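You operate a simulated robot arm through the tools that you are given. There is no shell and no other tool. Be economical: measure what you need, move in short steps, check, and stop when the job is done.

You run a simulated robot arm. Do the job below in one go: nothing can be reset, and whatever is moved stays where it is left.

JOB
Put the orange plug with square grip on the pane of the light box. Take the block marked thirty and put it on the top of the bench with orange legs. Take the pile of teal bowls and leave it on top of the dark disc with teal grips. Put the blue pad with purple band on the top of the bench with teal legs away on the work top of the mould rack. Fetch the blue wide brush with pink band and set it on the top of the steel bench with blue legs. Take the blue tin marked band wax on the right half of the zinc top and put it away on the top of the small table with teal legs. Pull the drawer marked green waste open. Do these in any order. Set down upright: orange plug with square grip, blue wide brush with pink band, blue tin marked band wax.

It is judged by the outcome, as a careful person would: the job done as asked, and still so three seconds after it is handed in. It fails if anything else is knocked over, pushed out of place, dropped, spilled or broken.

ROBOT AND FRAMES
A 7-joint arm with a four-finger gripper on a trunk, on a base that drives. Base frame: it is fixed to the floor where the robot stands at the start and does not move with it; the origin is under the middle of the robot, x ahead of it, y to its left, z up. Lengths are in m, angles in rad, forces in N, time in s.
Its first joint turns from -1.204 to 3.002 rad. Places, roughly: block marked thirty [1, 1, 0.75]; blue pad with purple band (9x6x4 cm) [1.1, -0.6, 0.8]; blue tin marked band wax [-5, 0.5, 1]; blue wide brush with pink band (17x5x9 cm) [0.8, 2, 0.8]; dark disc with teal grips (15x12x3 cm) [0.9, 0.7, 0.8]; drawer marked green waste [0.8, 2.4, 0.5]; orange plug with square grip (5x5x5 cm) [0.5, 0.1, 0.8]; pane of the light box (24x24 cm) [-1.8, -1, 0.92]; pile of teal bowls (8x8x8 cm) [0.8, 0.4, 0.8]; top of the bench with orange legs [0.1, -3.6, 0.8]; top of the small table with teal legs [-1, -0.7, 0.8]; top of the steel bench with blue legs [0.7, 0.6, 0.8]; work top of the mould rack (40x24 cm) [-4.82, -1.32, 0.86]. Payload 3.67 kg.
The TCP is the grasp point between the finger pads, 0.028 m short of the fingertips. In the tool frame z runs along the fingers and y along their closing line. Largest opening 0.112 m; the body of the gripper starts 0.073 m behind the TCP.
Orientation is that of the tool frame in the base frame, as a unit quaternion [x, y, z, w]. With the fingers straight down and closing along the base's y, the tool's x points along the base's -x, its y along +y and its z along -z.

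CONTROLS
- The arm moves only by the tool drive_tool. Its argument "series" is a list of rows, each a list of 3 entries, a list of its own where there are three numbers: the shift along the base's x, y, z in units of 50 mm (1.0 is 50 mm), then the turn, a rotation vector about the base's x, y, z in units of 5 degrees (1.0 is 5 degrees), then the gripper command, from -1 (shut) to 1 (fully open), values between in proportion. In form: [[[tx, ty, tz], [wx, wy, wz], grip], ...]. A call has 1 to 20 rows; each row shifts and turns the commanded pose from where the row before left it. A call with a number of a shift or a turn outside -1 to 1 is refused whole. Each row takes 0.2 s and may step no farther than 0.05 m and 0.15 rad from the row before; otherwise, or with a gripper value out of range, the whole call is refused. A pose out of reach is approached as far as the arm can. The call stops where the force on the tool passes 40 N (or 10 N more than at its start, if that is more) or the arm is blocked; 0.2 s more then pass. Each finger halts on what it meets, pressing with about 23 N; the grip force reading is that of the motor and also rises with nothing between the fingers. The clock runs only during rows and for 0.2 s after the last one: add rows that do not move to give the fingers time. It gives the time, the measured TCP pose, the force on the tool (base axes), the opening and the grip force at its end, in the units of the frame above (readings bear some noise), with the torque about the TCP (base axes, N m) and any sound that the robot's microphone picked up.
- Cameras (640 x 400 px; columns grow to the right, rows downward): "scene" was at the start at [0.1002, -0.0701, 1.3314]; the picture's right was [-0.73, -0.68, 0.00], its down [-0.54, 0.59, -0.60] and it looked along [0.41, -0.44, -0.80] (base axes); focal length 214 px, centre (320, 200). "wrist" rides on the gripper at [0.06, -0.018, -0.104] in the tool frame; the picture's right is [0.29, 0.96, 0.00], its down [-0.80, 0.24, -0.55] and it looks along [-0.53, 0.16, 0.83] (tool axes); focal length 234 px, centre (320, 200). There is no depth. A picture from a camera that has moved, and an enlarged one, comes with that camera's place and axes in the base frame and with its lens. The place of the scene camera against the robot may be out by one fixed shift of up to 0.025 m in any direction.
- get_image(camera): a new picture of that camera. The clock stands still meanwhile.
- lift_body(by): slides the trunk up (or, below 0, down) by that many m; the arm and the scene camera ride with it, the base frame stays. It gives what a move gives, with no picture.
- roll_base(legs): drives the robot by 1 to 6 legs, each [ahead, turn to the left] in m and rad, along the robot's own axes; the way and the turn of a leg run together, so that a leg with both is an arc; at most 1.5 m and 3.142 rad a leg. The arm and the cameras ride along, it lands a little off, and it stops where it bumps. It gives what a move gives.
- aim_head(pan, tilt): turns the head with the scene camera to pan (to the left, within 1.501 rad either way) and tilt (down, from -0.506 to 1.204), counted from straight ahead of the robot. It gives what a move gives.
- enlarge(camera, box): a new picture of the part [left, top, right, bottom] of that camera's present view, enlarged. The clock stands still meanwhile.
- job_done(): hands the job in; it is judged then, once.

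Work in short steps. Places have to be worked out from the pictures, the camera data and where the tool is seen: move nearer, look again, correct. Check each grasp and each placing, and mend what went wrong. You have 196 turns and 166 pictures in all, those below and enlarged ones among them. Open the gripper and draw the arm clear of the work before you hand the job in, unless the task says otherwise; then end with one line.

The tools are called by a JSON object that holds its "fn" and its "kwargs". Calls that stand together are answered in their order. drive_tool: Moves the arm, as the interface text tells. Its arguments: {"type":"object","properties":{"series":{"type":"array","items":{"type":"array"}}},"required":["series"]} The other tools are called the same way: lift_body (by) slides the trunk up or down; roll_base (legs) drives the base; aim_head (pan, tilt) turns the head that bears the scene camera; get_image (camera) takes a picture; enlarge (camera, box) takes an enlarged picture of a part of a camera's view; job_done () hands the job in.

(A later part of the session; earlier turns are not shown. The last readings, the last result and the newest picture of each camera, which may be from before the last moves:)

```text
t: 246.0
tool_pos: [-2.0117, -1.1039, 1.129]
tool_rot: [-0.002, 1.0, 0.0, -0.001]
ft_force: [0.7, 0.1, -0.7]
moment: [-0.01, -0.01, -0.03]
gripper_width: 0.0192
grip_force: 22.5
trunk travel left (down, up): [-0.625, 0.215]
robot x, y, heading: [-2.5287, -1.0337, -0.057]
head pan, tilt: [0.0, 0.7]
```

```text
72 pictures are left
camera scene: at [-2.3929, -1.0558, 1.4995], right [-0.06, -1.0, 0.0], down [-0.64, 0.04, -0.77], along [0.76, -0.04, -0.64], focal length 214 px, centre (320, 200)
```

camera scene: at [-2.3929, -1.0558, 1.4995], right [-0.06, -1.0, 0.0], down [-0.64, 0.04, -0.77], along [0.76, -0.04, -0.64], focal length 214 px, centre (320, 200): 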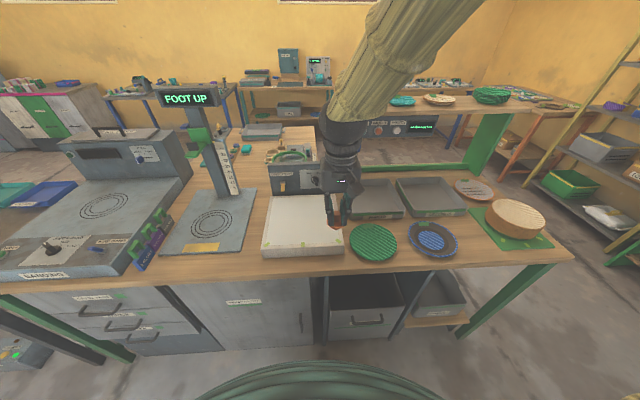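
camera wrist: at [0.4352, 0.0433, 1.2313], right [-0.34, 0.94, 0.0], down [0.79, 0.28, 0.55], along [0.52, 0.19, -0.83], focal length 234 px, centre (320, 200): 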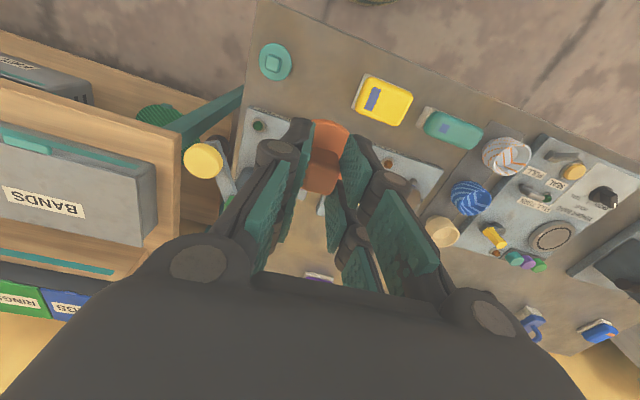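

The light box's white pane is at ≈(-1.85,-1.0). I bring the plug above it at z≈1.06.

{"fn": "drive_tool", "kwargs": {"series": [[[0.7, 0.4, 0], [0, 0, 0], -1], [[0.7, 0.5, -0.3], [0, 0, 0], -1], [[0.7, 0.5, -0.5], [0, 0, 0], -1], [[0.9, 0.4, 0], [0, 0, 0], -1], [[0.2, 0.2, -0.5], [0, 0, 0], -1], [[0, 0, 0], [0, 0, 0], -1]]}}

{"fn": "enlarge", "kwargs": {"camera": "scene", "box": [220, 130, 400, 270]}}

{"fn": "get_image", "kwargs": {"camera": "wrist"}}

```text
t: 247.4
tool_pos: [-1.851, -1.0046, 1.0648]
tool_rot: [-0.001, 1.0, 0.001, 0.0]
ft_force: [-0.1, -0.5, -0.4]
moment: [0.01, -0.01, -0.02]
gripper_width: 0.0195
grip_force: 23.2
trunk travel left (down, up): [-0.625, 0.215]
robot x, y, heading: [-2.529, -1.0328, -0.054]
head pan, tilt: [0.0, 0.7]
```

```text
2.86 times, centred on (310, 200) of scene
camera zoom: at [-2.3936, -1.056, 1.4995], right [-0.06, -1.0, 0.0], down [-0.64, 0.04, -0.77], along [0.76, -0.04, -0.64], focal length 613 px, centre (349, 200)
```

zoom: 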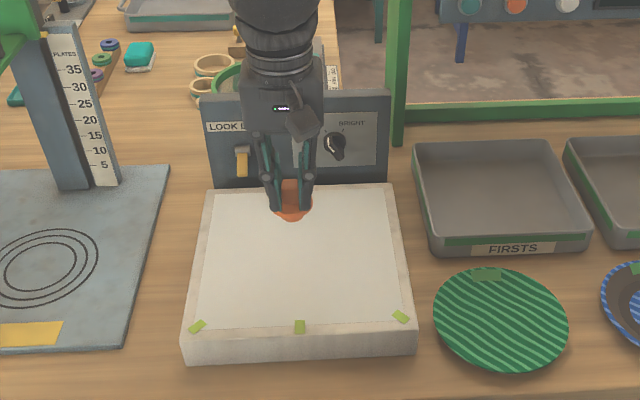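

```text
70 pictures are left
camera wrist: at [-1.9098, -1.023, 1.168], right [-0.29, 0.96, 0.0], down [0.8, 0.24, 0.55], along [0.53, 0.16, -0.83], focal length 234 px, centre (320, 200)
```

wrist: 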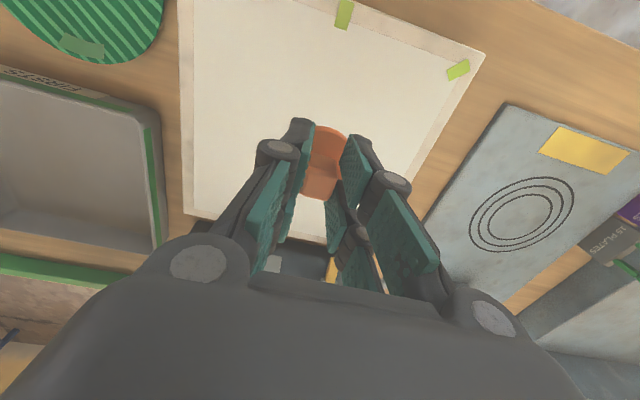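

Plug is over the pane's middle. I lower in steps.

{"fn": "drive_tool", "kwargs": {"series": [[[0, 0, -0.6], [0, 0, 0], -1], [[0, 0, -0.5], [0, 0, 0], -1], [[0, 0, -0.1], [0, 0, 0], -1], [[0, 0, 0], [0, 0, 0], -1]]}}

{"fn": "drive_tool", "kwargs": {"series": [[[0, 0, -0.08], [0, 0, 0], -1], [[0, 0, -0.06], [0, 0, 0], -1], [[0, 0, 0], [0, 0, 0], -1]]}}

{"fn": "enlarge", "kwargs": {"camera": "scene", "box": [260, 160, 360, 240]}}

```text
t: 248.4
tool_pos: [-1.8507, -1.0048, 1.0041]
tool_rot: [-0.001, 1.0, 0.001, 0.0]
ft_force: [0.7, -0.2, -1.0]
moment: [-0.01, 0.0, -0.01]
gripper_width: 0.0194
grip_force: 22.6
trunk travel left (down, up): [-0.625, 0.215]
robot x, y, heading: [-2.5279, -1.0301, -0.057]
head pan, tilt: [0.0, 0.7]
```

```text
t: 249.2
tool_pos: [-1.8483, -1.0048, 0.9979]
tool_rot: [0.0, 1.0, 0.003, -0.001]
ft_force: [0.1, -0.1, -0.1]
moment: [0.0, -0.01, 0.02]
gripper_width: 0.0195
grip_force: 22.5
trunk travel left (down, up): [-0.625, 0.215]
robot x, y, heading: [-2.528, -1.0315, -0.056]
head pan, tilt: [0.0, 0.7]
```

```text
5.00 times, centred on (310, 200) of scene
camera zoom: at [-2.3929, -1.0555, 1.4994], right [-0.06, -1.0, 0.0], down [-0.64, 0.04, -0.76], along [0.76, -0.04, -0.64], focal length 1072 px, centre (370, 200)
```

zoom: 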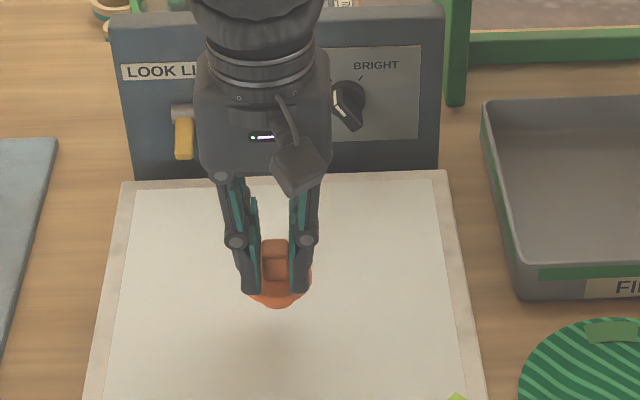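

Still above the pane; continue down.

{"fn": "drive_tool", "kwargs": {"series": [[[0, 0, -0.08], [0, 0, 0], -1], [[0, 0, -0.06], [0, 0, 0], -1], [[0, 0, 0], [0, 0, 0], -1]]}}

{"fn": "drive_tool", "kwargs": {"series": [[[0, 0, -0.06], [0, 0, 0], -1], [[0, 0, 0], [0, 0, 0], -1]]}}

{"fn": "drive_tool", "kwargs": {"series": [[[0, 0, -0.06], [0, 0, 0], -1], [[0, 0, 0], [0, 0, 0], -1]]}}

```text
t: 250.0
tool_pos: [-1.8482, -1.0053, 0.99]
tool_rot: [0.001, 1.0, 0.004, -0.001]
ft_force: [-1.0, -0.5, -0.3]
moment: [-0.03, 0.01, 0.0]
gripper_width: 0.0198
grip_force: 22.7
trunk travel left (down, up): [-0.625, 0.215]
robot x, y, heading: [-2.5309, -1.0307, -0.056]
head pan, tilt: [0.0, 0.7]
```

```text
t: 250.6
tool_pos: [-1.8487, -1.0055, 0.9878]
tool_rot: [0.001, 1.0, 0.005, 0.0]
ft_force: [0.1, 1.1, -0.1]
moment: [-0.03, -0.02, 0.01]
gripper_width: 0.0197
grip_force: 23.2
trunk travel left (down, up): [-0.625, 0.215]
robot x, y, heading: [-2.5282, -1.0301, -0.055]
head pan, tilt: [0.0, 0.7]
```

```text
t: 251.2
tool_pos: [-1.8486, -1.0058, 0.9847]
tool_rot: [0.002, 1.0, 0.005, -0.001]
ft_force: [-0.1, -0.1, -0.4]
moment: [0.01, -0.01, 0.01]
gripper_width: 0.0194
grip_force: 23.0
trunk travel left (down, up): [-0.625, 0.215]
robot x, y, heading: [-2.5285, -1.0353, -0.056]
head pan, tilt: [0.0, 0.7]
```

{"fn": "drive_tool", "kwargs": {"series": [[[0, 0, -0.06], [0, 0, 0], -1], [[0, 0, 0], [0, 0, 0], -1]]}}

{"fn": "drive_tool", "kwargs": {"series": [[[0, 0, -0.06], [0, 0, 0], -1], [[0, 0, 0], [0, 0, 0], -1]]}}

{"fn": "drive_tool", "kwargs": {"series": [[[0, 0, -0.04], [0, 0, 0], -1], [[0, 0, 0], [0, 0, 0], -1]]}}

{"fn": "enlarge", "kwargs": {"camera": "scene", "box": [270, 180, 330, 230]}}

```text
t: 251.8
tool_pos: [-1.8488, -1.0063, 0.9816]
tool_rot: [0.001, 1.0, 0.006, -0.001]
ft_force: [-0.6, 0.0, 0.1]
moment: [-0.02, -0.02, -0.06]
gripper_width: 0.0196
grip_force: 23.2
trunk travel left (down, up): [-0.625, 0.215]
robot x, y, heading: [-2.529, -1.0329, -0.055]
head pan, tilt: [0.0, 0.7]
```

```text
t: 252.4
tool_pos: [-1.8482, -1.0055, 0.9796]
tool_rot: [0.003, 1.0, 0.006, -0.001]
ft_force: [-0.7, -0.1, -0.4]
moment: [0.01, 0.02, 0.0]
gripper_width: 0.0195
grip_force: 22.9
trunk travel left (down, up): [-0.625, 0.215]
robot x, y, heading: [-2.5251, -1.0318, -0.052]
head pan, tilt: [0.0, 0.7]
```

```text
t: 253.0
tool_pos: [-1.8491, -1.0064, 0.9777]
tool_rot: [0.002, 1.0, 0.006, -0.001]
ft_force: [0.3, 0.6, 0.4]
moment: [-0.03, 0.03, 0.01]
gripper_width: 0.0192
grip_force: 22.6
trunk travel left (down, up): [-0.625, 0.215]
robot x, y, heading: [-2.5297, -1.0289, -0.056]
head pan, tilt: [0.0, 0.7]
```

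```text
8.00 times, centred on (300, 205) of scene
camera zoom: at [-2.3928, -1.0556, 1.4994], right [-0.06, -1.0, 0.0], down [-0.64, 0.04, -0.76], along [0.76, -0.04, -0.64], focal length 1716 px, centre (480, 160)
```

zoom: 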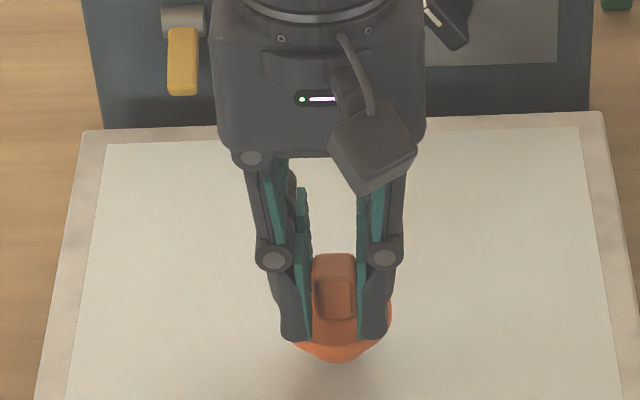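

Shadow shows a small remaining gap. Continue.

{"fn": "drive_tool", "kwargs": {"series": [[[0, 0, -0.06], [0, 0, 0], -1], [[0, 0, -0.04], [0, 0, 0], -1], [[0, 0, 0], [0, 0, 0], -1]]}}

{"fn": "drive_tool", "kwargs": {"series": [[[0, 0, -0.06], [0, 0, 0], -1], [[0, 0, 0], [0, 0, 0], -1]]}}

{"fn": "drive_tool", "kwargs": {"series": [[[0, 0, -0.04], [0, 0, 0], -1], [[0, 0, 0], [0, 0, 0], -1]]}}

```text
t: 253.8
tool_pos: [-1.8485, -1.0067, 0.9737]
tool_rot: [0.002, 1.0, 0.007, 0.0]
ft_force: [0.2, -0.8, -1.0]
moment: [-0.02, 0.03, 0.01]
gripper_width: 0.0196
grip_force: 22.9
trunk travel left (down, up): [-0.625, 0.215]
robot x, y, heading: [-2.5302, -1.0332, -0.053]
head pan, tilt: [0.0, 0.7]
```

```text
t: 254.4
tool_pos: [-1.8477, -1.007, 0.9692]
tool_rot: [0.003, 1.0, 0.007, 0.0]
ft_force: [0.1, -0.5, -0.7]
moment: [0.01, -0.01, 0.01]
gripper_width: 0.0192
grip_force: 22.6
trunk travel left (down, up): [-0.625, 0.215]
robot x, y, heading: [-2.5262, -1.0355, -0.057]
head pan, tilt: [0.0, 0.7]
```

```text
t: 255.0
tool_pos: [-1.8483, -1.0064, 0.9681]
tool_rot: [0.004, 1.0, 0.007, -0.001]
ft_force: [-0.3, 0.0, 0.0]
moment: [-0.01, -0.03, -0.02]
gripper_width: 0.0197
grip_force: 22.5
trunk travel left (down, up): [-0.625, 0.215]
robot x, y, heading: [-2.53, -1.0329, -0.057]
head pan, tilt: [0.0, 0.7]
```

Continue down.

{"fn": "drive_tool", "kwargs": {"series": [[[0, 0, -0.06], [0, 0, 0], -1], [[0, 0, 0], [0, 0, 0], -1]]}}

{"fn": "drive_tool", "kwargs": {"series": [[[0, 0, -0.06], [0, 0, 0], -1], [[0, 0, 0], [0, 0, 0], -1]]}}

{"fn": "drive_tool", "kwargs": {"series": [[[0, 0, -0.04], [0, 0, 0], -1], [[0, 0, 0], [0, 0, 0], -1]]}}

{"fn": "enlarge", "kwargs": {"camera": "scene", "box": [270, 185, 330, 235]}}

```text
t: 255.6
tool_pos: [-1.8483, -1.0072, 0.9674]
tool_rot: [0.004, 1.0, 0.008, 0.001]
ft_force: [0.8, 2.5, 18.5]
moment: [0.06, -0.02, 0.0]
gripper_width: 0.0198
grip_force: 22.6
trunk travel left (down, up): [-0.625, 0.215]
robot x, y, heading: [-2.5329, -1.0333, -0.054]
head pan, tilt: [0.0, 0.7]
```

```text
t: 256.2
tool_pos: [-1.8481, -1.0072, 0.9644]
tool_rot: [0.004, 1.0, 0.008, 0.001]
ft_force: [2.5, 4.2, 18.3]
moment: [0.18, -0.1, 0.02]
gripper_width: 0.02
grip_force: 22.6
trunk travel left (down, up): [-0.625, 0.215]
robot x, y, heading: [-2.5304, -1.0337, -0.052]
head pan, tilt: [0.0, 0.7]
```

```text
t: 256.8
tool_pos: [-1.8488, -1.0077, 0.9624]
tool_rot: [0.003, 1.0, 0.008, 0.001]
ft_force: [1.4, 5.9, 18.0]
moment: [0.18, -0.03, 0.0]
gripper_width: 0.0197
grip_force: 23.0
trunk travel left (down, up): [-0.625, 0.215]
robot x, y, heading: [-2.5263, -1.0313, -0.058]
head pan, tilt: [0.0, 0.7]
```

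```text
8.00 times, centred on (300, 210) of scene
camera zoom: at [-2.3943, -1.055, 1.4996], right [-0.06, -1.0, 0.0], down [-0.64, 0.04, -0.77], along [0.76, -0.04, -0.64], focal length 1716 px, centre (480, 120)
```

zoom: 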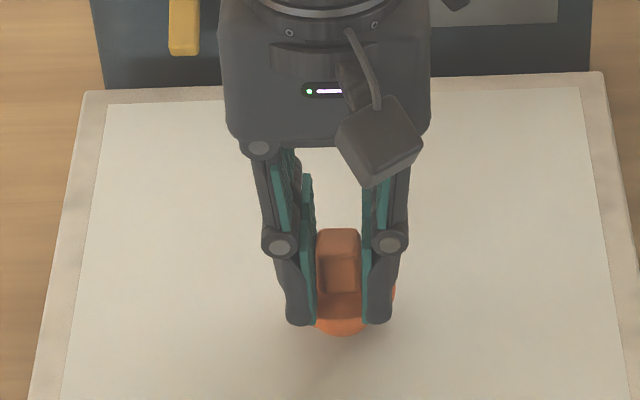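

Contact with the pane. Release gently and rise.

{"fn": "drive_tool", "kwargs": {"series": [[[0, 0, 0.1], [0, 0, 0], -1], [[0, 0, 0], [0, 0, 0], -0.5], [[0, 0, 0], [0, 0, 0], -0.2], [[0, 0, 0], [0, 0, 0], 0.1], [[0, 0, 0.5], [0, 0, 0], 0.1], [[0, 0, 0.9], [0, 0, 0], 0.1], [[-0.6, 0, 0.7], [0, 0, 0], 0.5], [[-0.9, 0, 0.3], [0, 0, 0], 1], [[-0.9, 0, 0.3], [0, 0, 0], 1]]}}

{"fn": "enlarge", "kwargs": {"camera": "scene", "box": [230, 140, 370, 240]}}

```text
t: 258.8
tool_pos: [-1.9761, -1.004, 1.1012]
tool_rot: [-0.003, 1.0, 0.0, 0.001]
ft_force: [-0.8, 0.1, 0.3]
moment: [-0.01, -0.05, 0.01]
gripper_width: 0.1121
grip_force: 0.1
trunk travel left (down, up): [-0.625, 0.215]
robot x, y, heading: [-2.5254, -1.0336, -0.059]
head pan, tilt: [0.0, 0.7]
```

```text
4.00 times, centred on (300, 190) of scene
camera zoom: at [-2.3957, -1.0558, 1.4997], right [-0.06, -1.0, 0.0], down [-0.64, 0.04, -0.77], along [0.77, -0.04, -0.64], focal length 858 px, centre (400, 240)
```

zoom: 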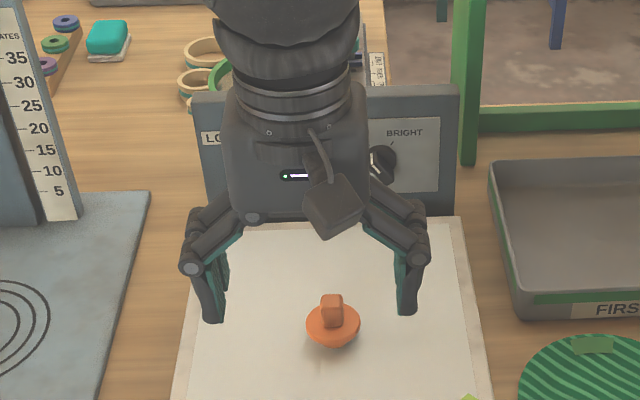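

The plug stands upright on the pane. Next the tin: back off 0.4 m, turn around to face the far wall and look.

{"fn": "roll_base", "kwargs": {"legs": [[-0.4, 0], [0, 1.57], [0, 1.2]]}}

{"fn": "aim_head", "kwargs": {"pan": 0.1, "tilt": 0.35}}

{"fn": "get_image", "kwargs": {"camera": "scene"}}

```text
t: 268.1
tool_pos: [-3.4614, -0.8313, 1.0991]
tool_rot: [0.982, -0.188, 0.001, 0.001]
ft_force: [-0.5, -0.2, -0.3]
moment: [0.0, 0.0, 0.02]
gripper_width: 0.1118
grip_force: 0.0
trunk travel left (down, up): [-0.625, 0.215]
robot x, y, heading: [-2.9365, -1.0114, 2.709]
head pan, tilt: [0.0, 0.7]
```

```text
t: 268.9
tool_pos: [-3.4601, -0.8289, 1.0997]
tool_rot: [0.982, -0.187, 0.001, 0.001]
ft_force: [0.0, 0.2, 0.2]
moment: [0.03, -0.04, 0.0]
gripper_width: 0.1117
grip_force: 0.0
trunk travel left (down, up): [-0.625, 0.215]
robot x, y, heading: [-2.9378, -1.0058, 2.708]
head pan, tilt: [0.099, 0.351]
```

```text
65 pictures are left
camera scene: at [-3.0697, -0.9735, 1.5308], right [0.33, 0.94, 0.0], down [0.33, -0.11, -0.94], along [-0.89, 0.31, -0.34], focal length 214 px, centre (320, 200)
```

scene: 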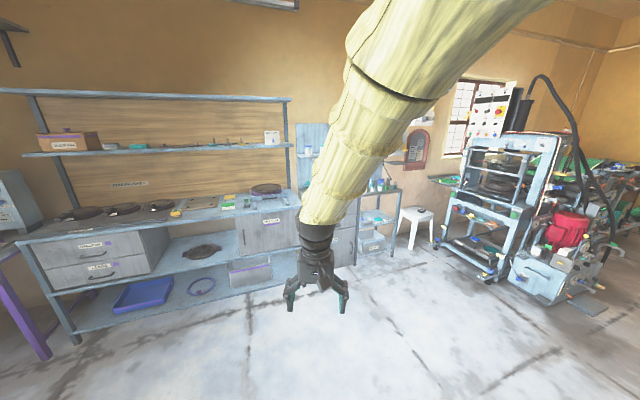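

The mould rack is ahead-left; the zinc top is behind my arm at (−5,0.5). I drive to about (-4.2,0.4) and face the wall.

{"fn": "roll_base", "kwargs": {"legs": [[0, -0.403], [1.0, 0], [0.75, 0], [0, 0.837]]}}

{"fn": "aim_head", "kwargs": {"pan": 0.0, "tilt": 0.5}}

{"fn": "get_image", "kwargs": {"camera": "scene"}}

```text
t: 281.0
tool_pos: [-4.6503, 0.2264, 1.0994]
tool_rot: [1.0, 0.022, 0.001, 0.001]
ft_force: [0.0, -0.4, -1.1]
moment: [-0.02, -0.02, -0.02]
gripper_width: 0.112
grip_force: 0.1
trunk travel left (down, up): [-0.625, 0.215]
robot x, y, heading: [-4.0968, 0.276, 3.126]
head pan, tilt: [0.099, 0.351]
```

```text
t: 281.7
tool_pos: [-4.649, 0.2257, 1.0988]
tool_rot: [1.0, 0.022, 0.001, 0.0]
ft_force: [-1.5, 0.6, 0.8]
moment: [-0.01, 0.03, 0.02]
gripper_width: 0.1121
grip_force: 0.1
trunk travel left (down, up): [-0.625, 0.215]
robot x, y, heading: [-4.0977, 0.2745, 3.125]
head pan, tilt: [0.0, 0.499]
```

```text
64 pictures are left
camera scene: at [-4.2385, 0.2632, 1.5172], right [0.02, 1.0, 0.0], down [0.48, -0.01, -0.88], along [-0.88, 0.01, -0.48], focal length 214 px, centre (320, 200)
```

scene: 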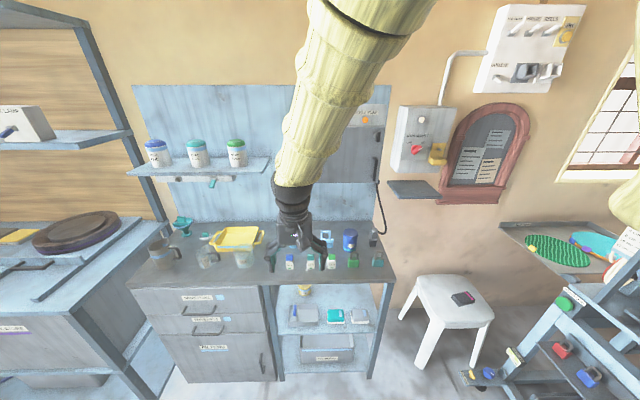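

The zinc top has a blue tin at right of the arm. I zoom in.

{"fn": "enlarge", "kwargs": {"camera": "scene", "box": [250, 200, 410, 300]}}

{"fn": "get_image", "kwargs": {"camera": "wrist"}}

```text
4.00 times, centred on (330, 250) of scene
camera zoom: at [-4.2385, 0.2632, 1.5172], right [0.02, 1.0, 0.0], down [0.48, -0.01, -0.88], along [-0.88, 0.01, -0.48], focal length 858 px, centre (280, 0)
```

zoom: 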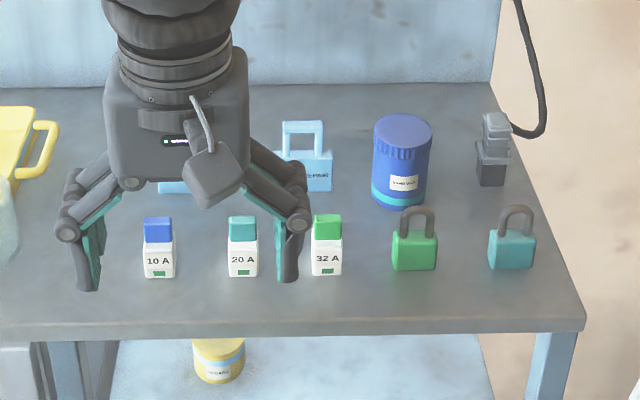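

```text
62 pictures are left
camera wrist: at [-4.5906, 0.2469, 1.2028], right [0.33, -0.94, 0.0], down [-0.79, -0.27, 0.55], along [-0.52, -0.18, -0.83], focal length 234 px, centre (320, 200)
```

wrist: 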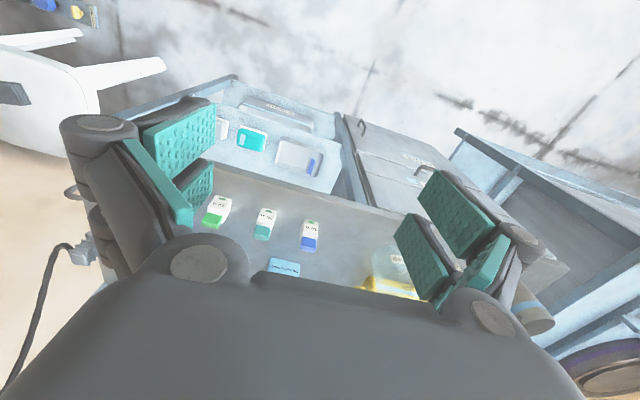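

The blue tin stands near (-4.90,0.375). I move the tool to just short of above it and look with the wrist camera.

{"fn": "enlarge", "kwargs": {"camera": "scene", "box": [330, 220, 380, 260]}}

{"fn": "drive_tool", "kwargs": {"series": [[[0, 0.9, 0.2], [0, 0, 0], 1], [[-0.3, 0.9, 0.2], [0, 0, 0], 1], [[-0.6, 0.7, 0.2], [0, 0, 0], 1], [[-0.9, 0.4, 0], [0, 0, 0], 1], [[-0.9, 0, 0], [0, 0, 0], 1]]}}

{"fn": "get_image", "kwargs": {"camera": "wrist"}}

```text
10.00 times, centred on (355, 240) of scene
camera zoom: at [-4.2385, 0.2632, 1.5172], right [0.02, 1.0, 0.0], down [0.48, -0.01, -0.88], along [-0.88, 0.01, -0.48], focal length 2145 px, centre (-30, -200)
```

zoom: 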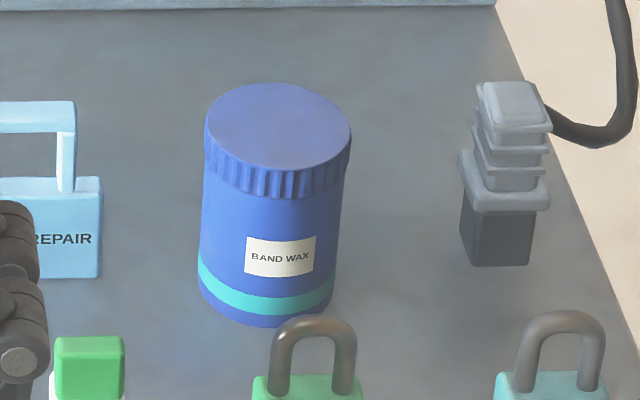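

```text
t: 282.9
tool_pos: [-4.7863, 0.3732, 1.1298]
tool_rot: [1.0, 0.022, 0.001, 0.001]
ft_force: [-1.1, -0.3, -1.0]
moment: [0.01, -0.05, 0.03]
gripper_width: 0.1118
grip_force: 0.1
trunk travel left (down, up): [-0.625, 0.215]
robot x, y, heading: [-4.095, 0.2741, 3.126]
head pan, tilt: [0.0, 0.499]
```

```text
60 pictures are left
camera wrist: at [-4.7283, 0.3934, 1.2338], right [0.33, -0.94, 0.0], down [-0.79, -0.27, 0.55], along [-0.52, -0.18, -0.83], focal length 234 px, centre (320, 200)
```

wrist: 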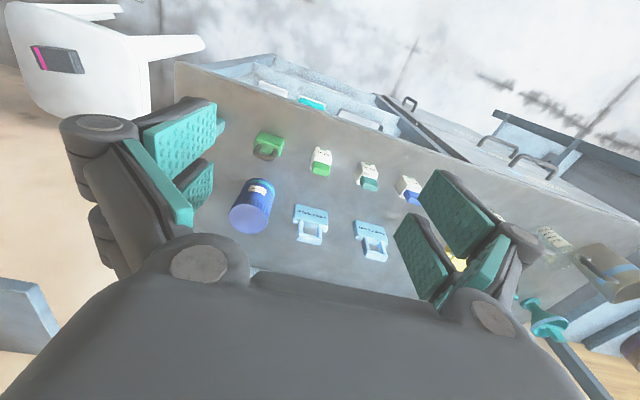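

BAND WAX confirmed. The two estimates differ by 4 cm in y, so I move nearer and look again.

{"fn": "drive_tool", "kwargs": {"series": [[[-0.9, 0.3, 0], [0, 0, 0], 1], [[-0.9, 0.3, 0], [0, 0, 0], 1], [[0, 0, -0.3], [0, 0, 0], 1]]}}

{"fn": "get_image", "kwargs": {"camera": "wrist"}}

{"fn": "enlarge", "kwargs": {"camera": "scene", "box": [290, 180, 410, 280]}}

```text
t: 283.7
tool_pos: [-4.8794, 0.4022, 1.1148]
tool_rot: [1.0, 0.022, 0.001, 0.001]
ft_force: [0.6, -0.2, 0.6]
moment: [-0.02, 0.0, 0.02]
gripper_width: 0.112
grip_force: 0.1
trunk travel left (down, up): [-0.625, 0.215]
robot x, y, heading: [-4.0966, 0.2755, 3.122]
head pan, tilt: [0.0, 0.499]
```

```text
59 pictures are left
camera wrist: at [-4.8192, 0.4232, 1.2192], right [0.33, -0.94, 0.0], down [-0.79, -0.27, 0.55], along [-0.52, -0.18, -0.83], focal length 234 px, centre (320, 200)
```

wrist: 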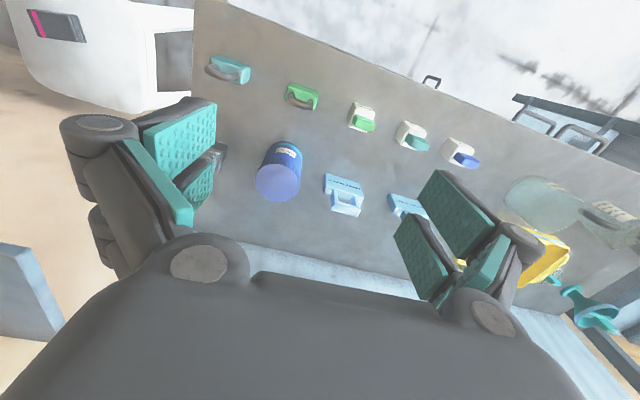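

```text
4.00 times, centred on (350, 230) of scene
camera zoom: at [-4.239, 0.2628, 1.5172], right [0.02, 1.0, 0.0], down [0.48, -0.01, -0.88], along [-0.88, 0.01, -0.48], focal length 858 px, centre (200, 80)
```

zoom: 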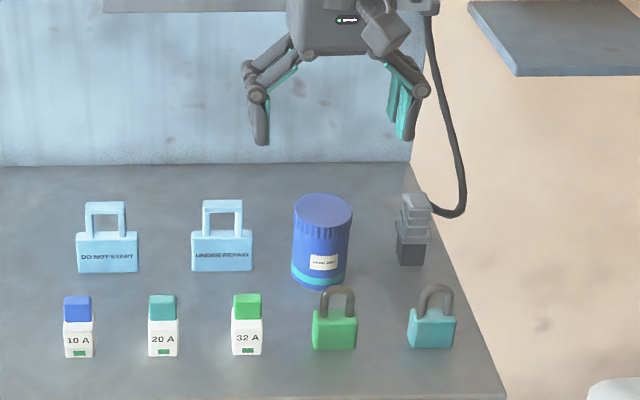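

Triangulated: tin at ≈(-4.985,0.424), lid top z≈0.94. I pull the tool back a bit, drive 0.12 m closer for better reach, and look again.

{"fn": "drive_tool", "kwargs": {"series": [[[0.9, 0, 0], [0, 0, 0], 1], [[0.9, 0, 0], [0, 0, 0], 1]]}}

{"fn": "roll_base", "kwargs": {"legs": [[0.12, 0]]}}

{"fn": "drive_tool", "kwargs": {"series": [[[-0.8, 0.3, -0.3], [0, 0, 0], 1], [[-0.6, 0.2, -0.6], [0, 0, 0], 1], [[0, 0, -0.6], [0, 0, 0], 1], [[0, 0, 0], [0, 0, 0], 1]]}}

{"fn": "get_image", "kwargs": {"camera": "wrist"}}

```text
t: 284.3
tool_pos: [-4.7835, 0.4007, 1.1164]
tool_rot: [1.0, 0.022, 0.0, 0.001]
ft_force: [-0.2, 0.2, 0.1]
moment: [-0.02, 0.02, -0.02]
gripper_width: 0.1121
grip_force: 0.1
trunk travel left (down, up): [-0.625, 0.215]
robot x, y, heading: [-4.0983, 0.2797, 3.126]
head pan, tilt: [0.0, 0.499]
```

```text
t: 285.6
tool_pos: [-4.9102, 0.4027, 1.1148]
tool_rot: [1.0, 0.022, 0.002, 0.001]
ft_force: [-1.4, 0.0, -0.2]
moment: [0.01, -0.09, 0.0]
gripper_width: 0.1119
grip_force: 0.1
trunk travel left (down, up): [-0.625, 0.215]
robot x, y, heading: [-4.2184, 0.2793, 3.124]
head pan, tilt: [0.0, 0.499]
```

```text
t: 286.6
tool_pos: [-4.9791, 0.427, 1.0423]
tool_rot: [1.0, 0.022, 0.001, 0.001]
ft_force: [0.5, -0.1, 0.4]
moment: [0.01, 0.03, 0.0]
gripper_width: 0.1117
grip_force: 0.0
trunk travel left (down, up): [-0.625, 0.215]
robot x, y, heading: [-4.2162, 0.2788, 3.127]
head pan, tilt: [0.0, 0.499]
```

```text
57 pictures are left
camera wrist: at [-4.9197, 0.4478, 1.1458], right [0.33, -0.94, 0.0], down [-0.79, -0.27, 0.55], along [-0.52, -0.18, -0.83], focal length 234 px, centre (320, 200)
```

wrist: 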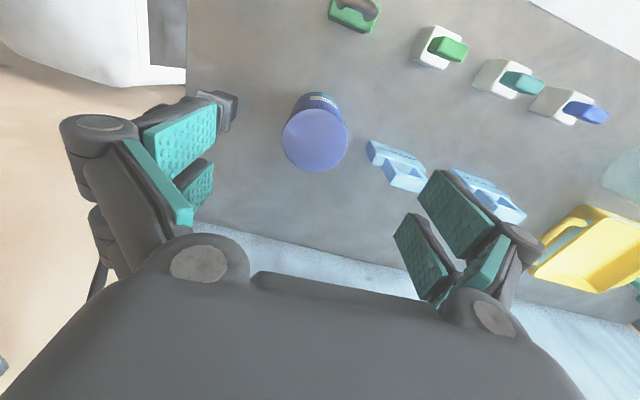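

Tin centre (-4.989,0.428), Ø≈6 cm; neighbours leave ~4 cm each side, so I pre-close to 0.085 and descend to z≈0.905.

{"fn": "drive_tool", "kwargs": {"series": [[[-0.18, 0.03, 0], [0, 0, 0], 0.52], [[0, 0, 0], [0, 0, 0], 0.52], [[0, 0, -0.9], [0, 0, 0], 0.52], [[0, 0, -0.9], [0, 0, 0], 0.52], [[0, 0, -0.5], [0, 0, 0], 0.52], [[0, 0, 0], [0, 0, 0], 0.52]]}}

{"fn": "enlarge", "kwargs": {"camera": "scene", "box": [290, 180, 410, 280]}}

```text
t: 288.0
tool_pos: [-4.9874, 0.4276, 0.9255]
tool_rot: [1.0, 0.021, 0.0, 0.001]
ft_force: [-0.1, 0.5, -0.6]
moment: [-0.03, 0.01, 0.01]
gripper_width: 0.0851
grip_force: 0.1
trunk travel left (down, up): [-0.625, 0.215]
robot x, y, heading: [-4.2185, 0.277, 3.126]
head pan, tilt: [0.0, 0.499]
```

```text
4.00 times, centred on (350, 230) of scene
camera zoom: at [-4.3611, 0.2651, 1.5173], right [0.02, 1.0, 0.0], down [0.48, -0.01, -0.88], along [-0.88, 0.01, -0.48], focal length 858 px, centre (200, 80)
```

zoom: 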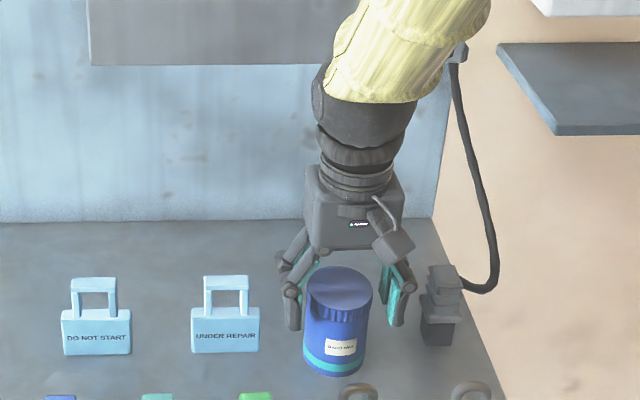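

Fingers straddle the tin with room either side. Lower 2 cm more and close.

{"fn": "drive_tool", "kwargs": {"series": [[[0, 0, -0.4], [0, 0, 0], 0.52], [[0, 0, 0], [0, 0, 0], 0.1], [[0, 0, 0], [0, 0, 0], -0.2], [[0, 0, 0], [0, 0, 0], -1], [[0, 0, 0], [0, 0, 0], -1]]}}

{"fn": "enlarge", "kwargs": {"camera": "scene", "box": [290, 200, 410, 300]}}

```text
t: 289.2
tool_pos: [-4.9895, 0.427, 0.9047]
tool_rot: [1.0, 0.022, 0.001, 0.001]
ft_force: [1.5, -0.4, 0.5]
moment: [-0.01, -0.04, -0.01]
gripper_width: 0.0615
grip_force: 23.0
trunk travel left (down, up): [-0.625, 0.215]
robot x, y, heading: [-4.2221, 0.2806, 3.128]
head pan, tilt: [0.0, 0.499]
```

```text
4.00 times, centred on (350, 250) of scene
camera zoom: at [-4.3624, 0.2652, 1.5171], right [0.02, 1.0, 0.0], down [0.48, -0.01, -0.88], along [-0.88, 0.01, -0.48], focal length 858 px, centre (200, 0)
```

zoom: 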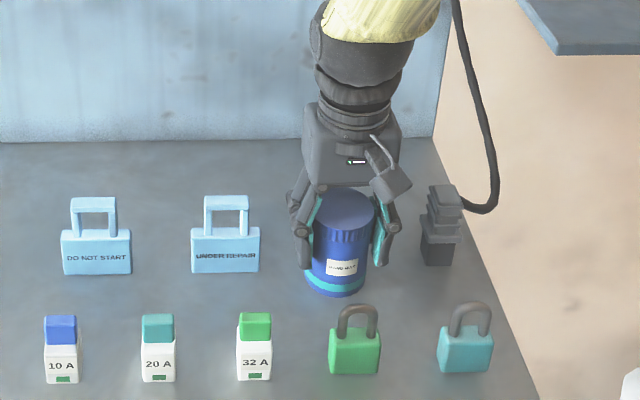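

Tin gripped (0.0615). Lift straight up and verify.

{"fn": "drive_tool", "kwargs": {"series": [[[0, 0, 0.5], [0, 0, 0], -1], [[0, 0, 0.8], [0, 0, 0], -1], [[0, 0, 0.9], [0, 0, 0], -1], [[0, 0, 0.8], [0, 0, 0], -1], [[0.5, 0, 0.5], [0, 0, 0], -1]]}}

{"fn": "enlarge", "kwargs": {"camera": "scene", "box": [230, 130, 430, 290]}}

```text
t: 290.4
tool_pos: [-4.9627, 0.4264, 1.0825]
tool_rot: [1.0, 0.021, -0.001, 0.001]
ft_force: [1.8, -1.0, -3.6]
moment: [0.01, 0.02, 0.01]
gripper_width: 0.0616
grip_force: 23.3
trunk travel left (down, up): [-0.625, 0.215]
robot x, y, heading: [-4.2201, 0.2785, 3.126]
head pan, tilt: [0.0, 0.499]
```

```text
2.50 times, centred on (330, 210) of scene
camera zoom: at [-4.3595, 0.2649, 1.5174], right [0.02, 1.0, 0.0], down [0.48, -0.01, -0.88], along [-0.88, 0.01, -0.48], focal length 536 px, centre (295, 175)
```

zoom: 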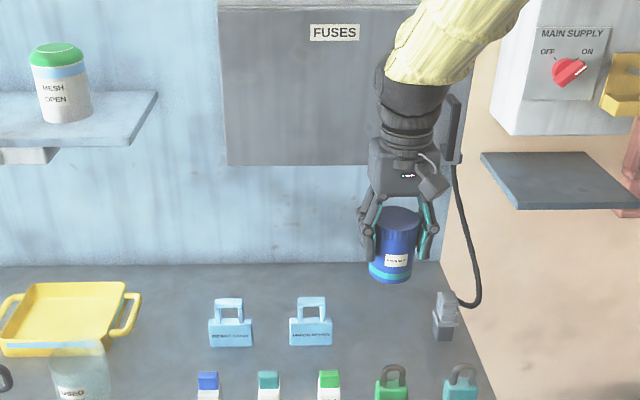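

Tin lifted cleanly. Back off 0.5 m, then tuck the arm.

{"fn": "roll_base", "kwargs": {"legs": [[-0.5, 0]]}}

{"fn": "drive_tool", "kwargs": {"series": [[[0.9, -0.3, 0.2], [0, 0, 0], -1], [[0.9, -0.4, 0.1], [0, 0, 0], -1], [[0.9, -0.4, 0], [0, 0, 0], -1], [[0.7, -0.4, 0], [0, 0, 0], -1]]}}

```text
t: 293.3
tool_pos: [-4.4689, 0.4182, 1.0809]
tool_rot: [1.0, 0.024, 0.001, 0.001]
ft_force: [-0.1, -0.2, -3.8]
moment: [-0.02, -0.02, -0.02]
gripper_width: 0.0615
grip_force: 23.1
trunk travel left (down, up): [-0.625, 0.215]
robot x, y, heading: [-3.7264, 0.2737, 3.128]
head pan, tilt: [0.0, 0.499]
```

```text
t: 294.3
tool_pos: [-4.2988, 0.3413, 1.096]
tool_rot: [1.0, 0.022, 0.001, 0.0]
ft_force: [0.3, -0.5, -4.0]
moment: [0.03, -0.02, 0.04]
gripper_width: 0.0616
grip_force: 22.9
trunk travel left (down, up): [-0.625, 0.215]
robot x, y, heading: [-3.7258, 0.2713, 3.127]
head pan, tilt: [0.0, 0.499]
```

Arm tucked. Drive around the green bench to its left end and toward the small table's -y side.

{"fn": "roll_base", "kwargs": {"legs": [[0, 1.877], [1.4, 0], [1.4, 0], [0, 1.28]]}}

{"fn": "get_image", "kwargs": {"camera": "scene"}}

```text
t: 315.4
tool_pos: [-2.3716, -2.4675, 1.0966]
tool_rot: [-0.012, 1.0, 0.001, -0.001]
ft_force: [0.3, 0.5, -2.6]
moment: [-0.03, 0.0, -0.03]
gripper_width: 0.0615
grip_force: 23.2
trunk travel left (down, up): [-0.625, 0.215]
robot x, y, heading: [-2.9446, -2.3809, -0.035]
head pan, tilt: [0.0, 0.499]
```

```text
53 pictures are left
camera scene: at [-2.804, -2.4027, 1.5171], right [-0.04, -1.0, 0.0], down [-0.48, 0.02, -0.88], along [0.88, -0.03, -0.48], focal length 214 px, centre (320, 200)
```

scene: 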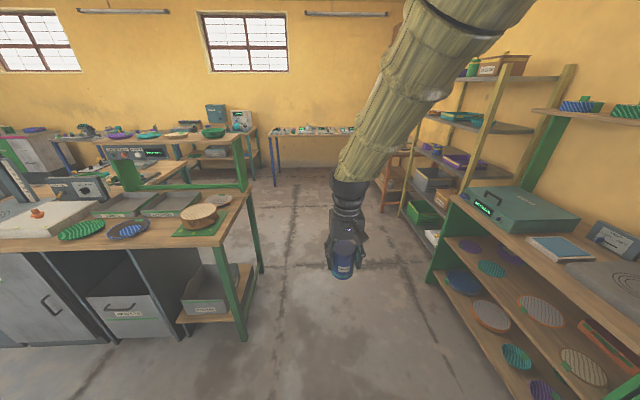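

Clear corridor. Drive on to x≈-0.88 and turn to face the small table.

{"fn": "roll_base", "kwargs": {"legs": [[0, 0.04], [1.5, 0], [0.55, 0], [0, 1.566]]}}

{"fn": "aim_head", "kwargs": {"pan": 0, "tilt": 0.5}}

{"fn": "get_image", "kwargs": {"camera": "scene"}}

```text
t: 329.8
tool_pos: [-0.8742, -1.7634, 1.0954]
tool_rot: [0.75, -0.662, 0.0, 0.002]
ft_force: [-0.3, -0.3, -4.2]
moment: [-0.04, -0.03, -0.03]
gripper_width: 0.0614
grip_force: 22.6
trunk travel left (down, up): [-0.625, 0.215]
robot x, y, heading: [-0.9008, -2.3416, 1.634]
head pan, tilt: [0.0, 0.499]
```

```text
t: 330.4
tool_pos: [-0.8746, -1.7642, 1.0968]
tool_rot: [0.75, -0.662, 0.0, 0.001]
ft_force: [-0.5, 0.4, -3.6]
moment: [-0.02, -0.04, -0.01]
gripper_width: 0.0614
grip_force: 22.6
trunk travel left (down, up): [-0.625, 0.215]
robot x, y, heading: [-0.9036, -2.3419, 1.632]
head pan, tilt: [0.0, 0.499]
```

```text
52 pictures are left
camera scene: at [-0.9111, -2.2175, 1.5171], right [1.0, 0.06, 0.0], down [0.03, -0.48, -0.88], along [-0.06, 0.88, -0.48], focal length 214 px, centre (320, 200)
```

scene: 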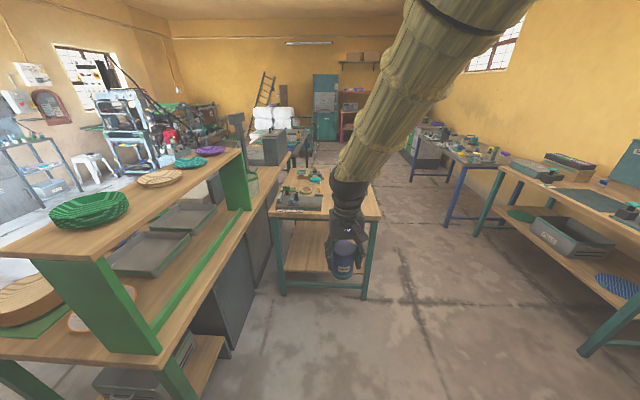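

I approach 0.55 m with a slight right correction, then look at the table top.

{"fn": "roll_base", "kwargs": {"legs": [[0, -0.08], [0.55, 0]]}}

{"fn": "aim_head", "kwargs": {"pan": 0, "tilt": 0.65}}

{"fn": "get_image", "kwargs": {"camera": "scene"}}

{"fn": "get_image", "kwargs": {"camera": "wrist"}}

```text
t: 334.0
tool_pos: [-0.8268, -1.2166, 1.0956]
tool_rot: [0.725, -0.689, 0.001, 0.001]
ft_force: [0.1, 0.5, -3.7]
moment: [-0.05, -0.02, 0.01]
gripper_width: 0.0612
grip_force: 23.1
trunk travel left (down, up): [-0.625, 0.215]
robot x, y, heading: [-0.8961, -1.7954, 1.559]
head pan, tilt: [0.0, 0.499]
```

```text
t: 334.7
tool_pos: [-0.8272, -1.2176, 1.0955]
tool_rot: [0.725, -0.689, 0.0, 0.002]
ft_force: [-0.2, 0.1, -3.6]
moment: [-0.03, 0.0, 0.0]
gripper_width: 0.0613
grip_force: 23.6
trunk travel left (down, up): [-0.625, 0.215]
robot x, y, heading: [-0.8963, -1.7916, 1.564]
head pan, tilt: [0.0, 0.649]
```

```text
51 pictures are left
camera scene: at [-0.8946, -1.6718, 1.5038], right [1.0, -0.01, 0.0], down [-0.01, -0.6, -0.8], along [0.01, 0.8, -0.6], focal length 214 px, centre (320, 200)
```

scene: 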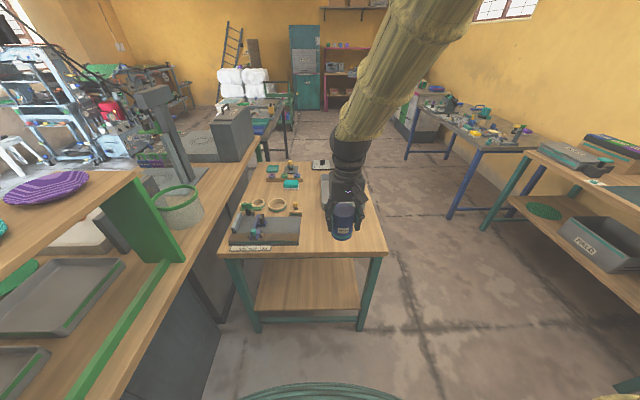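

```text
50 pictures are left
camera wrist: at [-0.8051, -1.277, 1.1991], right [-0.94, -0.34, 0.0], down [-0.28, 0.79, 0.55], along [-0.19, 0.52, -0.83], focal length 234 px, centre (320, 200)
```

wrist: 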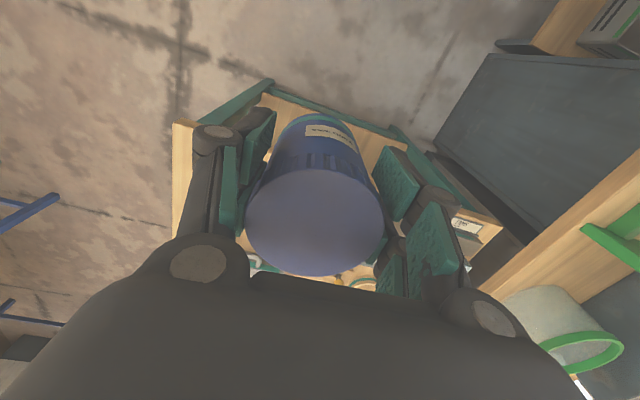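

The arm hides the tray area; I shift the tool right a bit and zoom on the table.

{"fn": "drive_tool", "kwargs": {"series": [[[0.9, 0, 0], [0, 0, 0], -1], [[0.9, 0, 0], [0, 0, 0], -1], [[0.9, 0, 0], [0, 0, 0], -1], [[0.9, 0, 0], [0, 0, 0], -1]]}}

{"fn": "enlarge", "kwargs": {"camera": "scene", "box": [200, 140, 420, 280]}}

```text
t: 335.7
tool_pos: [-0.6448, -1.2199, 1.0949]
tool_rot: [0.726, -0.688, -0.001, 0.002]
ft_force: [0.5, -0.4, -4.0]
moment: [-0.02, -0.01, 0.0]
gripper_width: 0.0614
grip_force: 23.2
trunk travel left (down, up): [-0.625, 0.215]
robot x, y, heading: [-0.8927, -1.7938, 1.563]
head pan, tilt: [0.0, 0.649]
```

```text
2.86 times, centred on (310, 210) of scene
camera zoom: at [-0.8925, -1.6714, 1.5037], right [1.0, -0.01, 0.0], down [-0.01, -0.6, -0.8], along [0.01, 0.8, -0.6], focal length 613 px, centre (349, 171)
```

zoom: 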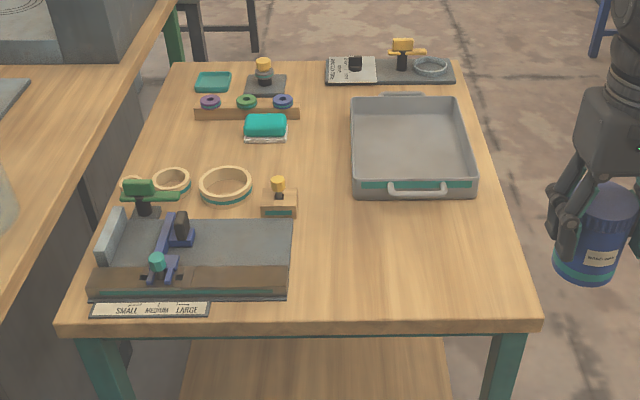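

Big free area at front right; target (-0.81,-0.96). I carry the tin there at z≈1.0.

{"fn": "drive_tool", "kwargs": {"series": [[[-0.6, 0.75, 0], [0, 0, 0], -1], [[-0.6, 0.75, 0], [0, 0, 0], -1], [[-0.6, 0.75, -0.2], [0, 0, 0], -1], [[-0.6, 0.75, -0.2], [0, 0, 0], -1], [[-0.6, 0.75, -0.2], [0, 0, 0], -1], [[-0.4, 0.75, -0.4], [0, 0, 0], -1], [[0, 0.6, -0.7], [0, 0, 0], -1], [[0, 0, 0], [0, 0, 0], -1]]}}

{"fn": "enlarge", "kwargs": {"camera": "scene", "box": [200, 120, 420, 280]}}

```text
t: 337.5
tool_pos: [-0.8162, -0.9624, 1.0105]
tool_rot: [0.725, -0.689, 0.0, 0.0]
ft_force: [-0.3, -1.1, -2.5]
moment: [-0.01, -0.02, -0.06]
gripper_width: 0.0616
grip_force: 23.1
trunk travel left (down, up): [-0.625, 0.215]
robot x, y, heading: [-0.897, -1.796, 1.564]
head pan, tilt: [0.0, 0.649]
```

```text
2.50 times, centred on (310, 200) of scene
camera zoom: at [-0.8952, -1.6735, 1.504], right [1.0, -0.01, 0.0], down [-0.01, -0.6, -0.8], along [0.01, 0.8, -0.6], focal length 536 px, centre (345, 200)
```

zoom: 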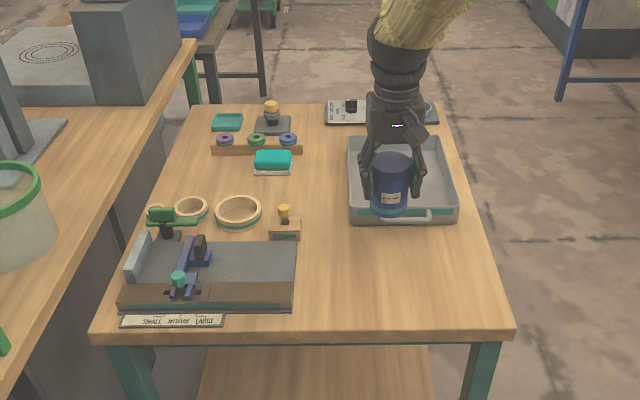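

When lowered it lands at the free patch in front of the tray. Lowering to near contact.

{"fn": "drive_tool", "kwargs": {"series": [[[0, 0, -0.9], [0, 0, 0], -1], [[0, 0, -0.9], [0, 0, 0], -1], [[0, 0, -0.8], [0, 0, 0], -1], [[0, 0, 0], [0, 0, 0], -1]]}}

{"fn": "drive_tool", "kwargs": {"series": [[[0, 0, -0.12], [0, 0, 0], -1], [[0, 0, -0.08], [0, 0, 0], -1], [[0, 0, 0], [0, 0, 0], -1]]}}

{"fn": "drive_tool", "kwargs": {"series": [[[0, 0, -0.08], [0, 0, 0], -1], [[0, 0, 0], [0, 0, 0], -1]]}}

{"fn": "enlarge", "kwargs": {"camera": "scene", "box": [280, 160, 400, 260]}}

```text
t: 338.5
tool_pos: [-0.8172, -0.9625, 0.8806]
tool_rot: [0.725, -0.689, -0.001, 0.002]
ft_force: [0.0, 0.3, -3.4]
moment: [-0.03, 0.01, 0.0]
gripper_width: 0.0614
grip_force: 23.1
trunk travel left (down, up): [-0.625, 0.215]
robot x, y, heading: [-0.8952, -1.7901, 1.56]
head pan, tilt: [0.0, 0.649]
```

```text
t: 339.3
tool_pos: [-0.8176, -0.9624, 0.8711]
tool_rot: [0.725, -0.689, 0.001, 0.001]
ft_force: [-0.3, 1.2, -3.4]
moment: [-0.02, 0.02, -0.02]
gripper_width: 0.0614
grip_force: 23.1
trunk travel left (down, up): [-0.625, 0.215]
robot x, y, heading: [-0.8961, -1.7932, 1.562]
head pan, tilt: [0.0, 0.649]
```

```text
t: 339.9
tool_pos: [-0.817, -0.9629, 0.8663]
tool_rot: [0.725, -0.689, 0.0, 0.001]
ft_force: [-0.5, -0.2, -4.6]
moment: [-0.03, -0.02, 0.02]
gripper_width: 0.0614
grip_force: 23.0
trunk travel left (down, up): [-0.625, 0.215]
robot x, y, heading: [-0.8957, -1.7966, 1.563]
head pan, tilt: [0.0, 0.649]
```

```text
4.00 times, centred on (340, 210) of scene
camera zoom: at [-0.8946, -1.6715, 1.5038], right [1.0, -0.01, 0.0], down [-0.01, -0.6, -0.8], along [0.01, 0.8, -0.6], focal length 858 px, centre (240, 160)
```

zoom: 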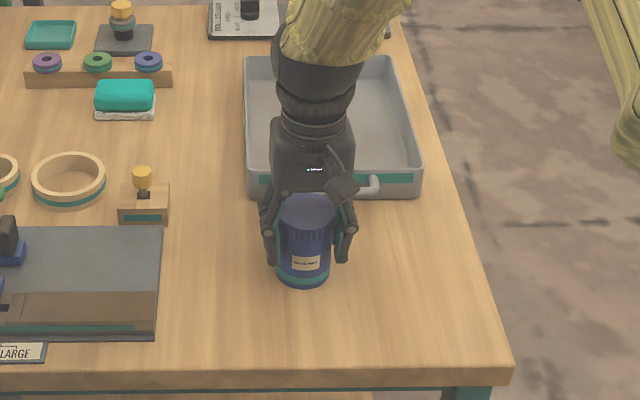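

Still hanging (−4 N weight); continue down.

{"fn": "drive_tool", "kwargs": {"series": [[[0, 0, -0.08], [0, 0, 0], -1], [[0, 0, -0.06], [0, 0, 0], -1], [[0, 0, 0], [0, 0, 0], -1]]}}

{"fn": "drive_tool", "kwargs": {"series": [[[0, 0, -0.06], [0, 0, 0], -1], [[0, 0, 0], [0, 0, 0], -1]]}}

{"fn": "drive_tool", "kwargs": {"series": [[[0, 0, -0.06], [0, 0, 0], -1], [[0, 0, 0], [0, 0, 0], -1]]}}

{"fn": "drive_tool", "kwargs": {"series": [[[0, 0, -0.06], [0, 0, 0], -1], [[0, 0, 0], [0, 0, 0], -1]]}}

```text
t: 340.7
tool_pos: [-0.8164, -0.9636, 0.8613]
tool_rot: [0.724, -0.689, -0.001, 0.001]
ft_force: [-1.7, 3.8, 16.3]
moment: [0.25, 0.06, 0.09]
gripper_width: 0.0617
grip_force: 23.7
trunk travel left (down, up): [-0.625, 0.215]
robot x, y, heading: [-0.8937, -1.7921, 1.556]
head pan, tilt: [0.0, 0.649]
```

```text
t: 341.3
tool_pos: [-0.8167, -0.9639, 0.8579]
tool_rot: [0.724, -0.69, -0.001, 0.0]
ft_force: [-3.2, 2.7, 16.1]
moment: [0.24, 0.14, 0.09]
gripper_width: 0.0617
grip_force: 23.1
trunk travel left (down, up): [-0.625, 0.215]
robot x, y, heading: [-0.8954, -1.793, 1.562]
head pan, tilt: [0.0, 0.649]
```

```text
t: 341.9
tool_pos: [-0.8151, -0.9649, 0.854]
tool_rot: [0.725, -0.689, 0.0, 0.0]
ft_force: [-4.2, -0.3, 14.1]
moment: [0.12, 0.15, 0.06]
gripper_width: 0.0616
grip_force: 23.3
trunk travel left (down, up): [-0.625, 0.215]
robot x, y, heading: [-0.8953, -1.7879, 1.561]
head pan, tilt: [0.0, 0.649]
```

```text
t: 342.5
tool_pos: [-0.8165, -0.9635, 0.8515]
tool_rot: [0.725, -0.689, -0.001, 0.0]
ft_force: [-2.6, -2.4, 14.6]
moment: [0.06, 0.05, 0.0]
gripper_width: 0.0614
grip_force: 23.4
trunk travel left (down, up): [-0.625, 0.215]
robot x, y, heading: [-0.8977, -1.7893, 1.563]
head pan, tilt: [0.0, 0.649]
```

Contact made. Release and rise.

{"fn": "drive_tool", "kwargs": {"series": [[[0, 0, 0.08], [0, 0, 0], -1], [[0, 0, 0], [0, 0, 0], 0.4], [[0, 0, 0], [0, 0, 0], 0.6], [[0, 0, 0], [0, 0, 0], 0.8], [[0, 0, 0.6], [0, 0, 0], 0.8], [[0, 0, 0.9], [0, 0, 0], 0.8], [[0, 0, 0.9], [0, 0, 0], 1], [[0, -0.4, 0.9], [0, 0, 0], 1], [[0, -0.9, 0.4], [0, 0, 0], 1], [[0, -0.9, 0.4], [0, 0, 0], 1], [[0, -0.9, 0.3], [0, 0, 0], 1]]}}

{"fn": "enlarge", "kwargs": {"camera": "scene", "box": [200, 120, 420, 280]}}

```text
t: 344.9
tool_pos: [-0.8188, -1.1173, 1.0778]
tool_rot: [0.725, -0.689, 0.0, 0.0]
ft_force: [0.7, -0.2, 0.4]
moment: [0.04, -0.02, 0.01]
gripper_width: 0.1119
grip_force: 0.1
trunk travel left (down, up): [-0.625, 0.215]
robot x, y, heading: [-0.8976, -1.7914, 1.566]
head pan, tilt: [0.0, 0.649]
```

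```text
2.50 times, centred on (310, 200) of scene
camera zoom: at [-0.8948, -1.6742, 1.504], right [1.0, -0.01, 0.0], down [-0.01, -0.6, -0.8], along [0.01, 0.8, -0.6], focal length 536 px, centre (345, 200)
```

zoom: 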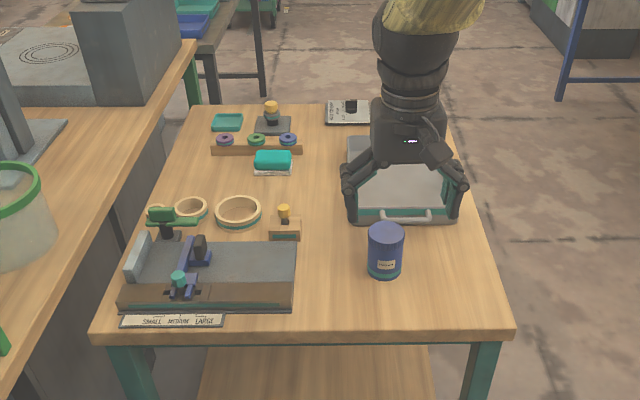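

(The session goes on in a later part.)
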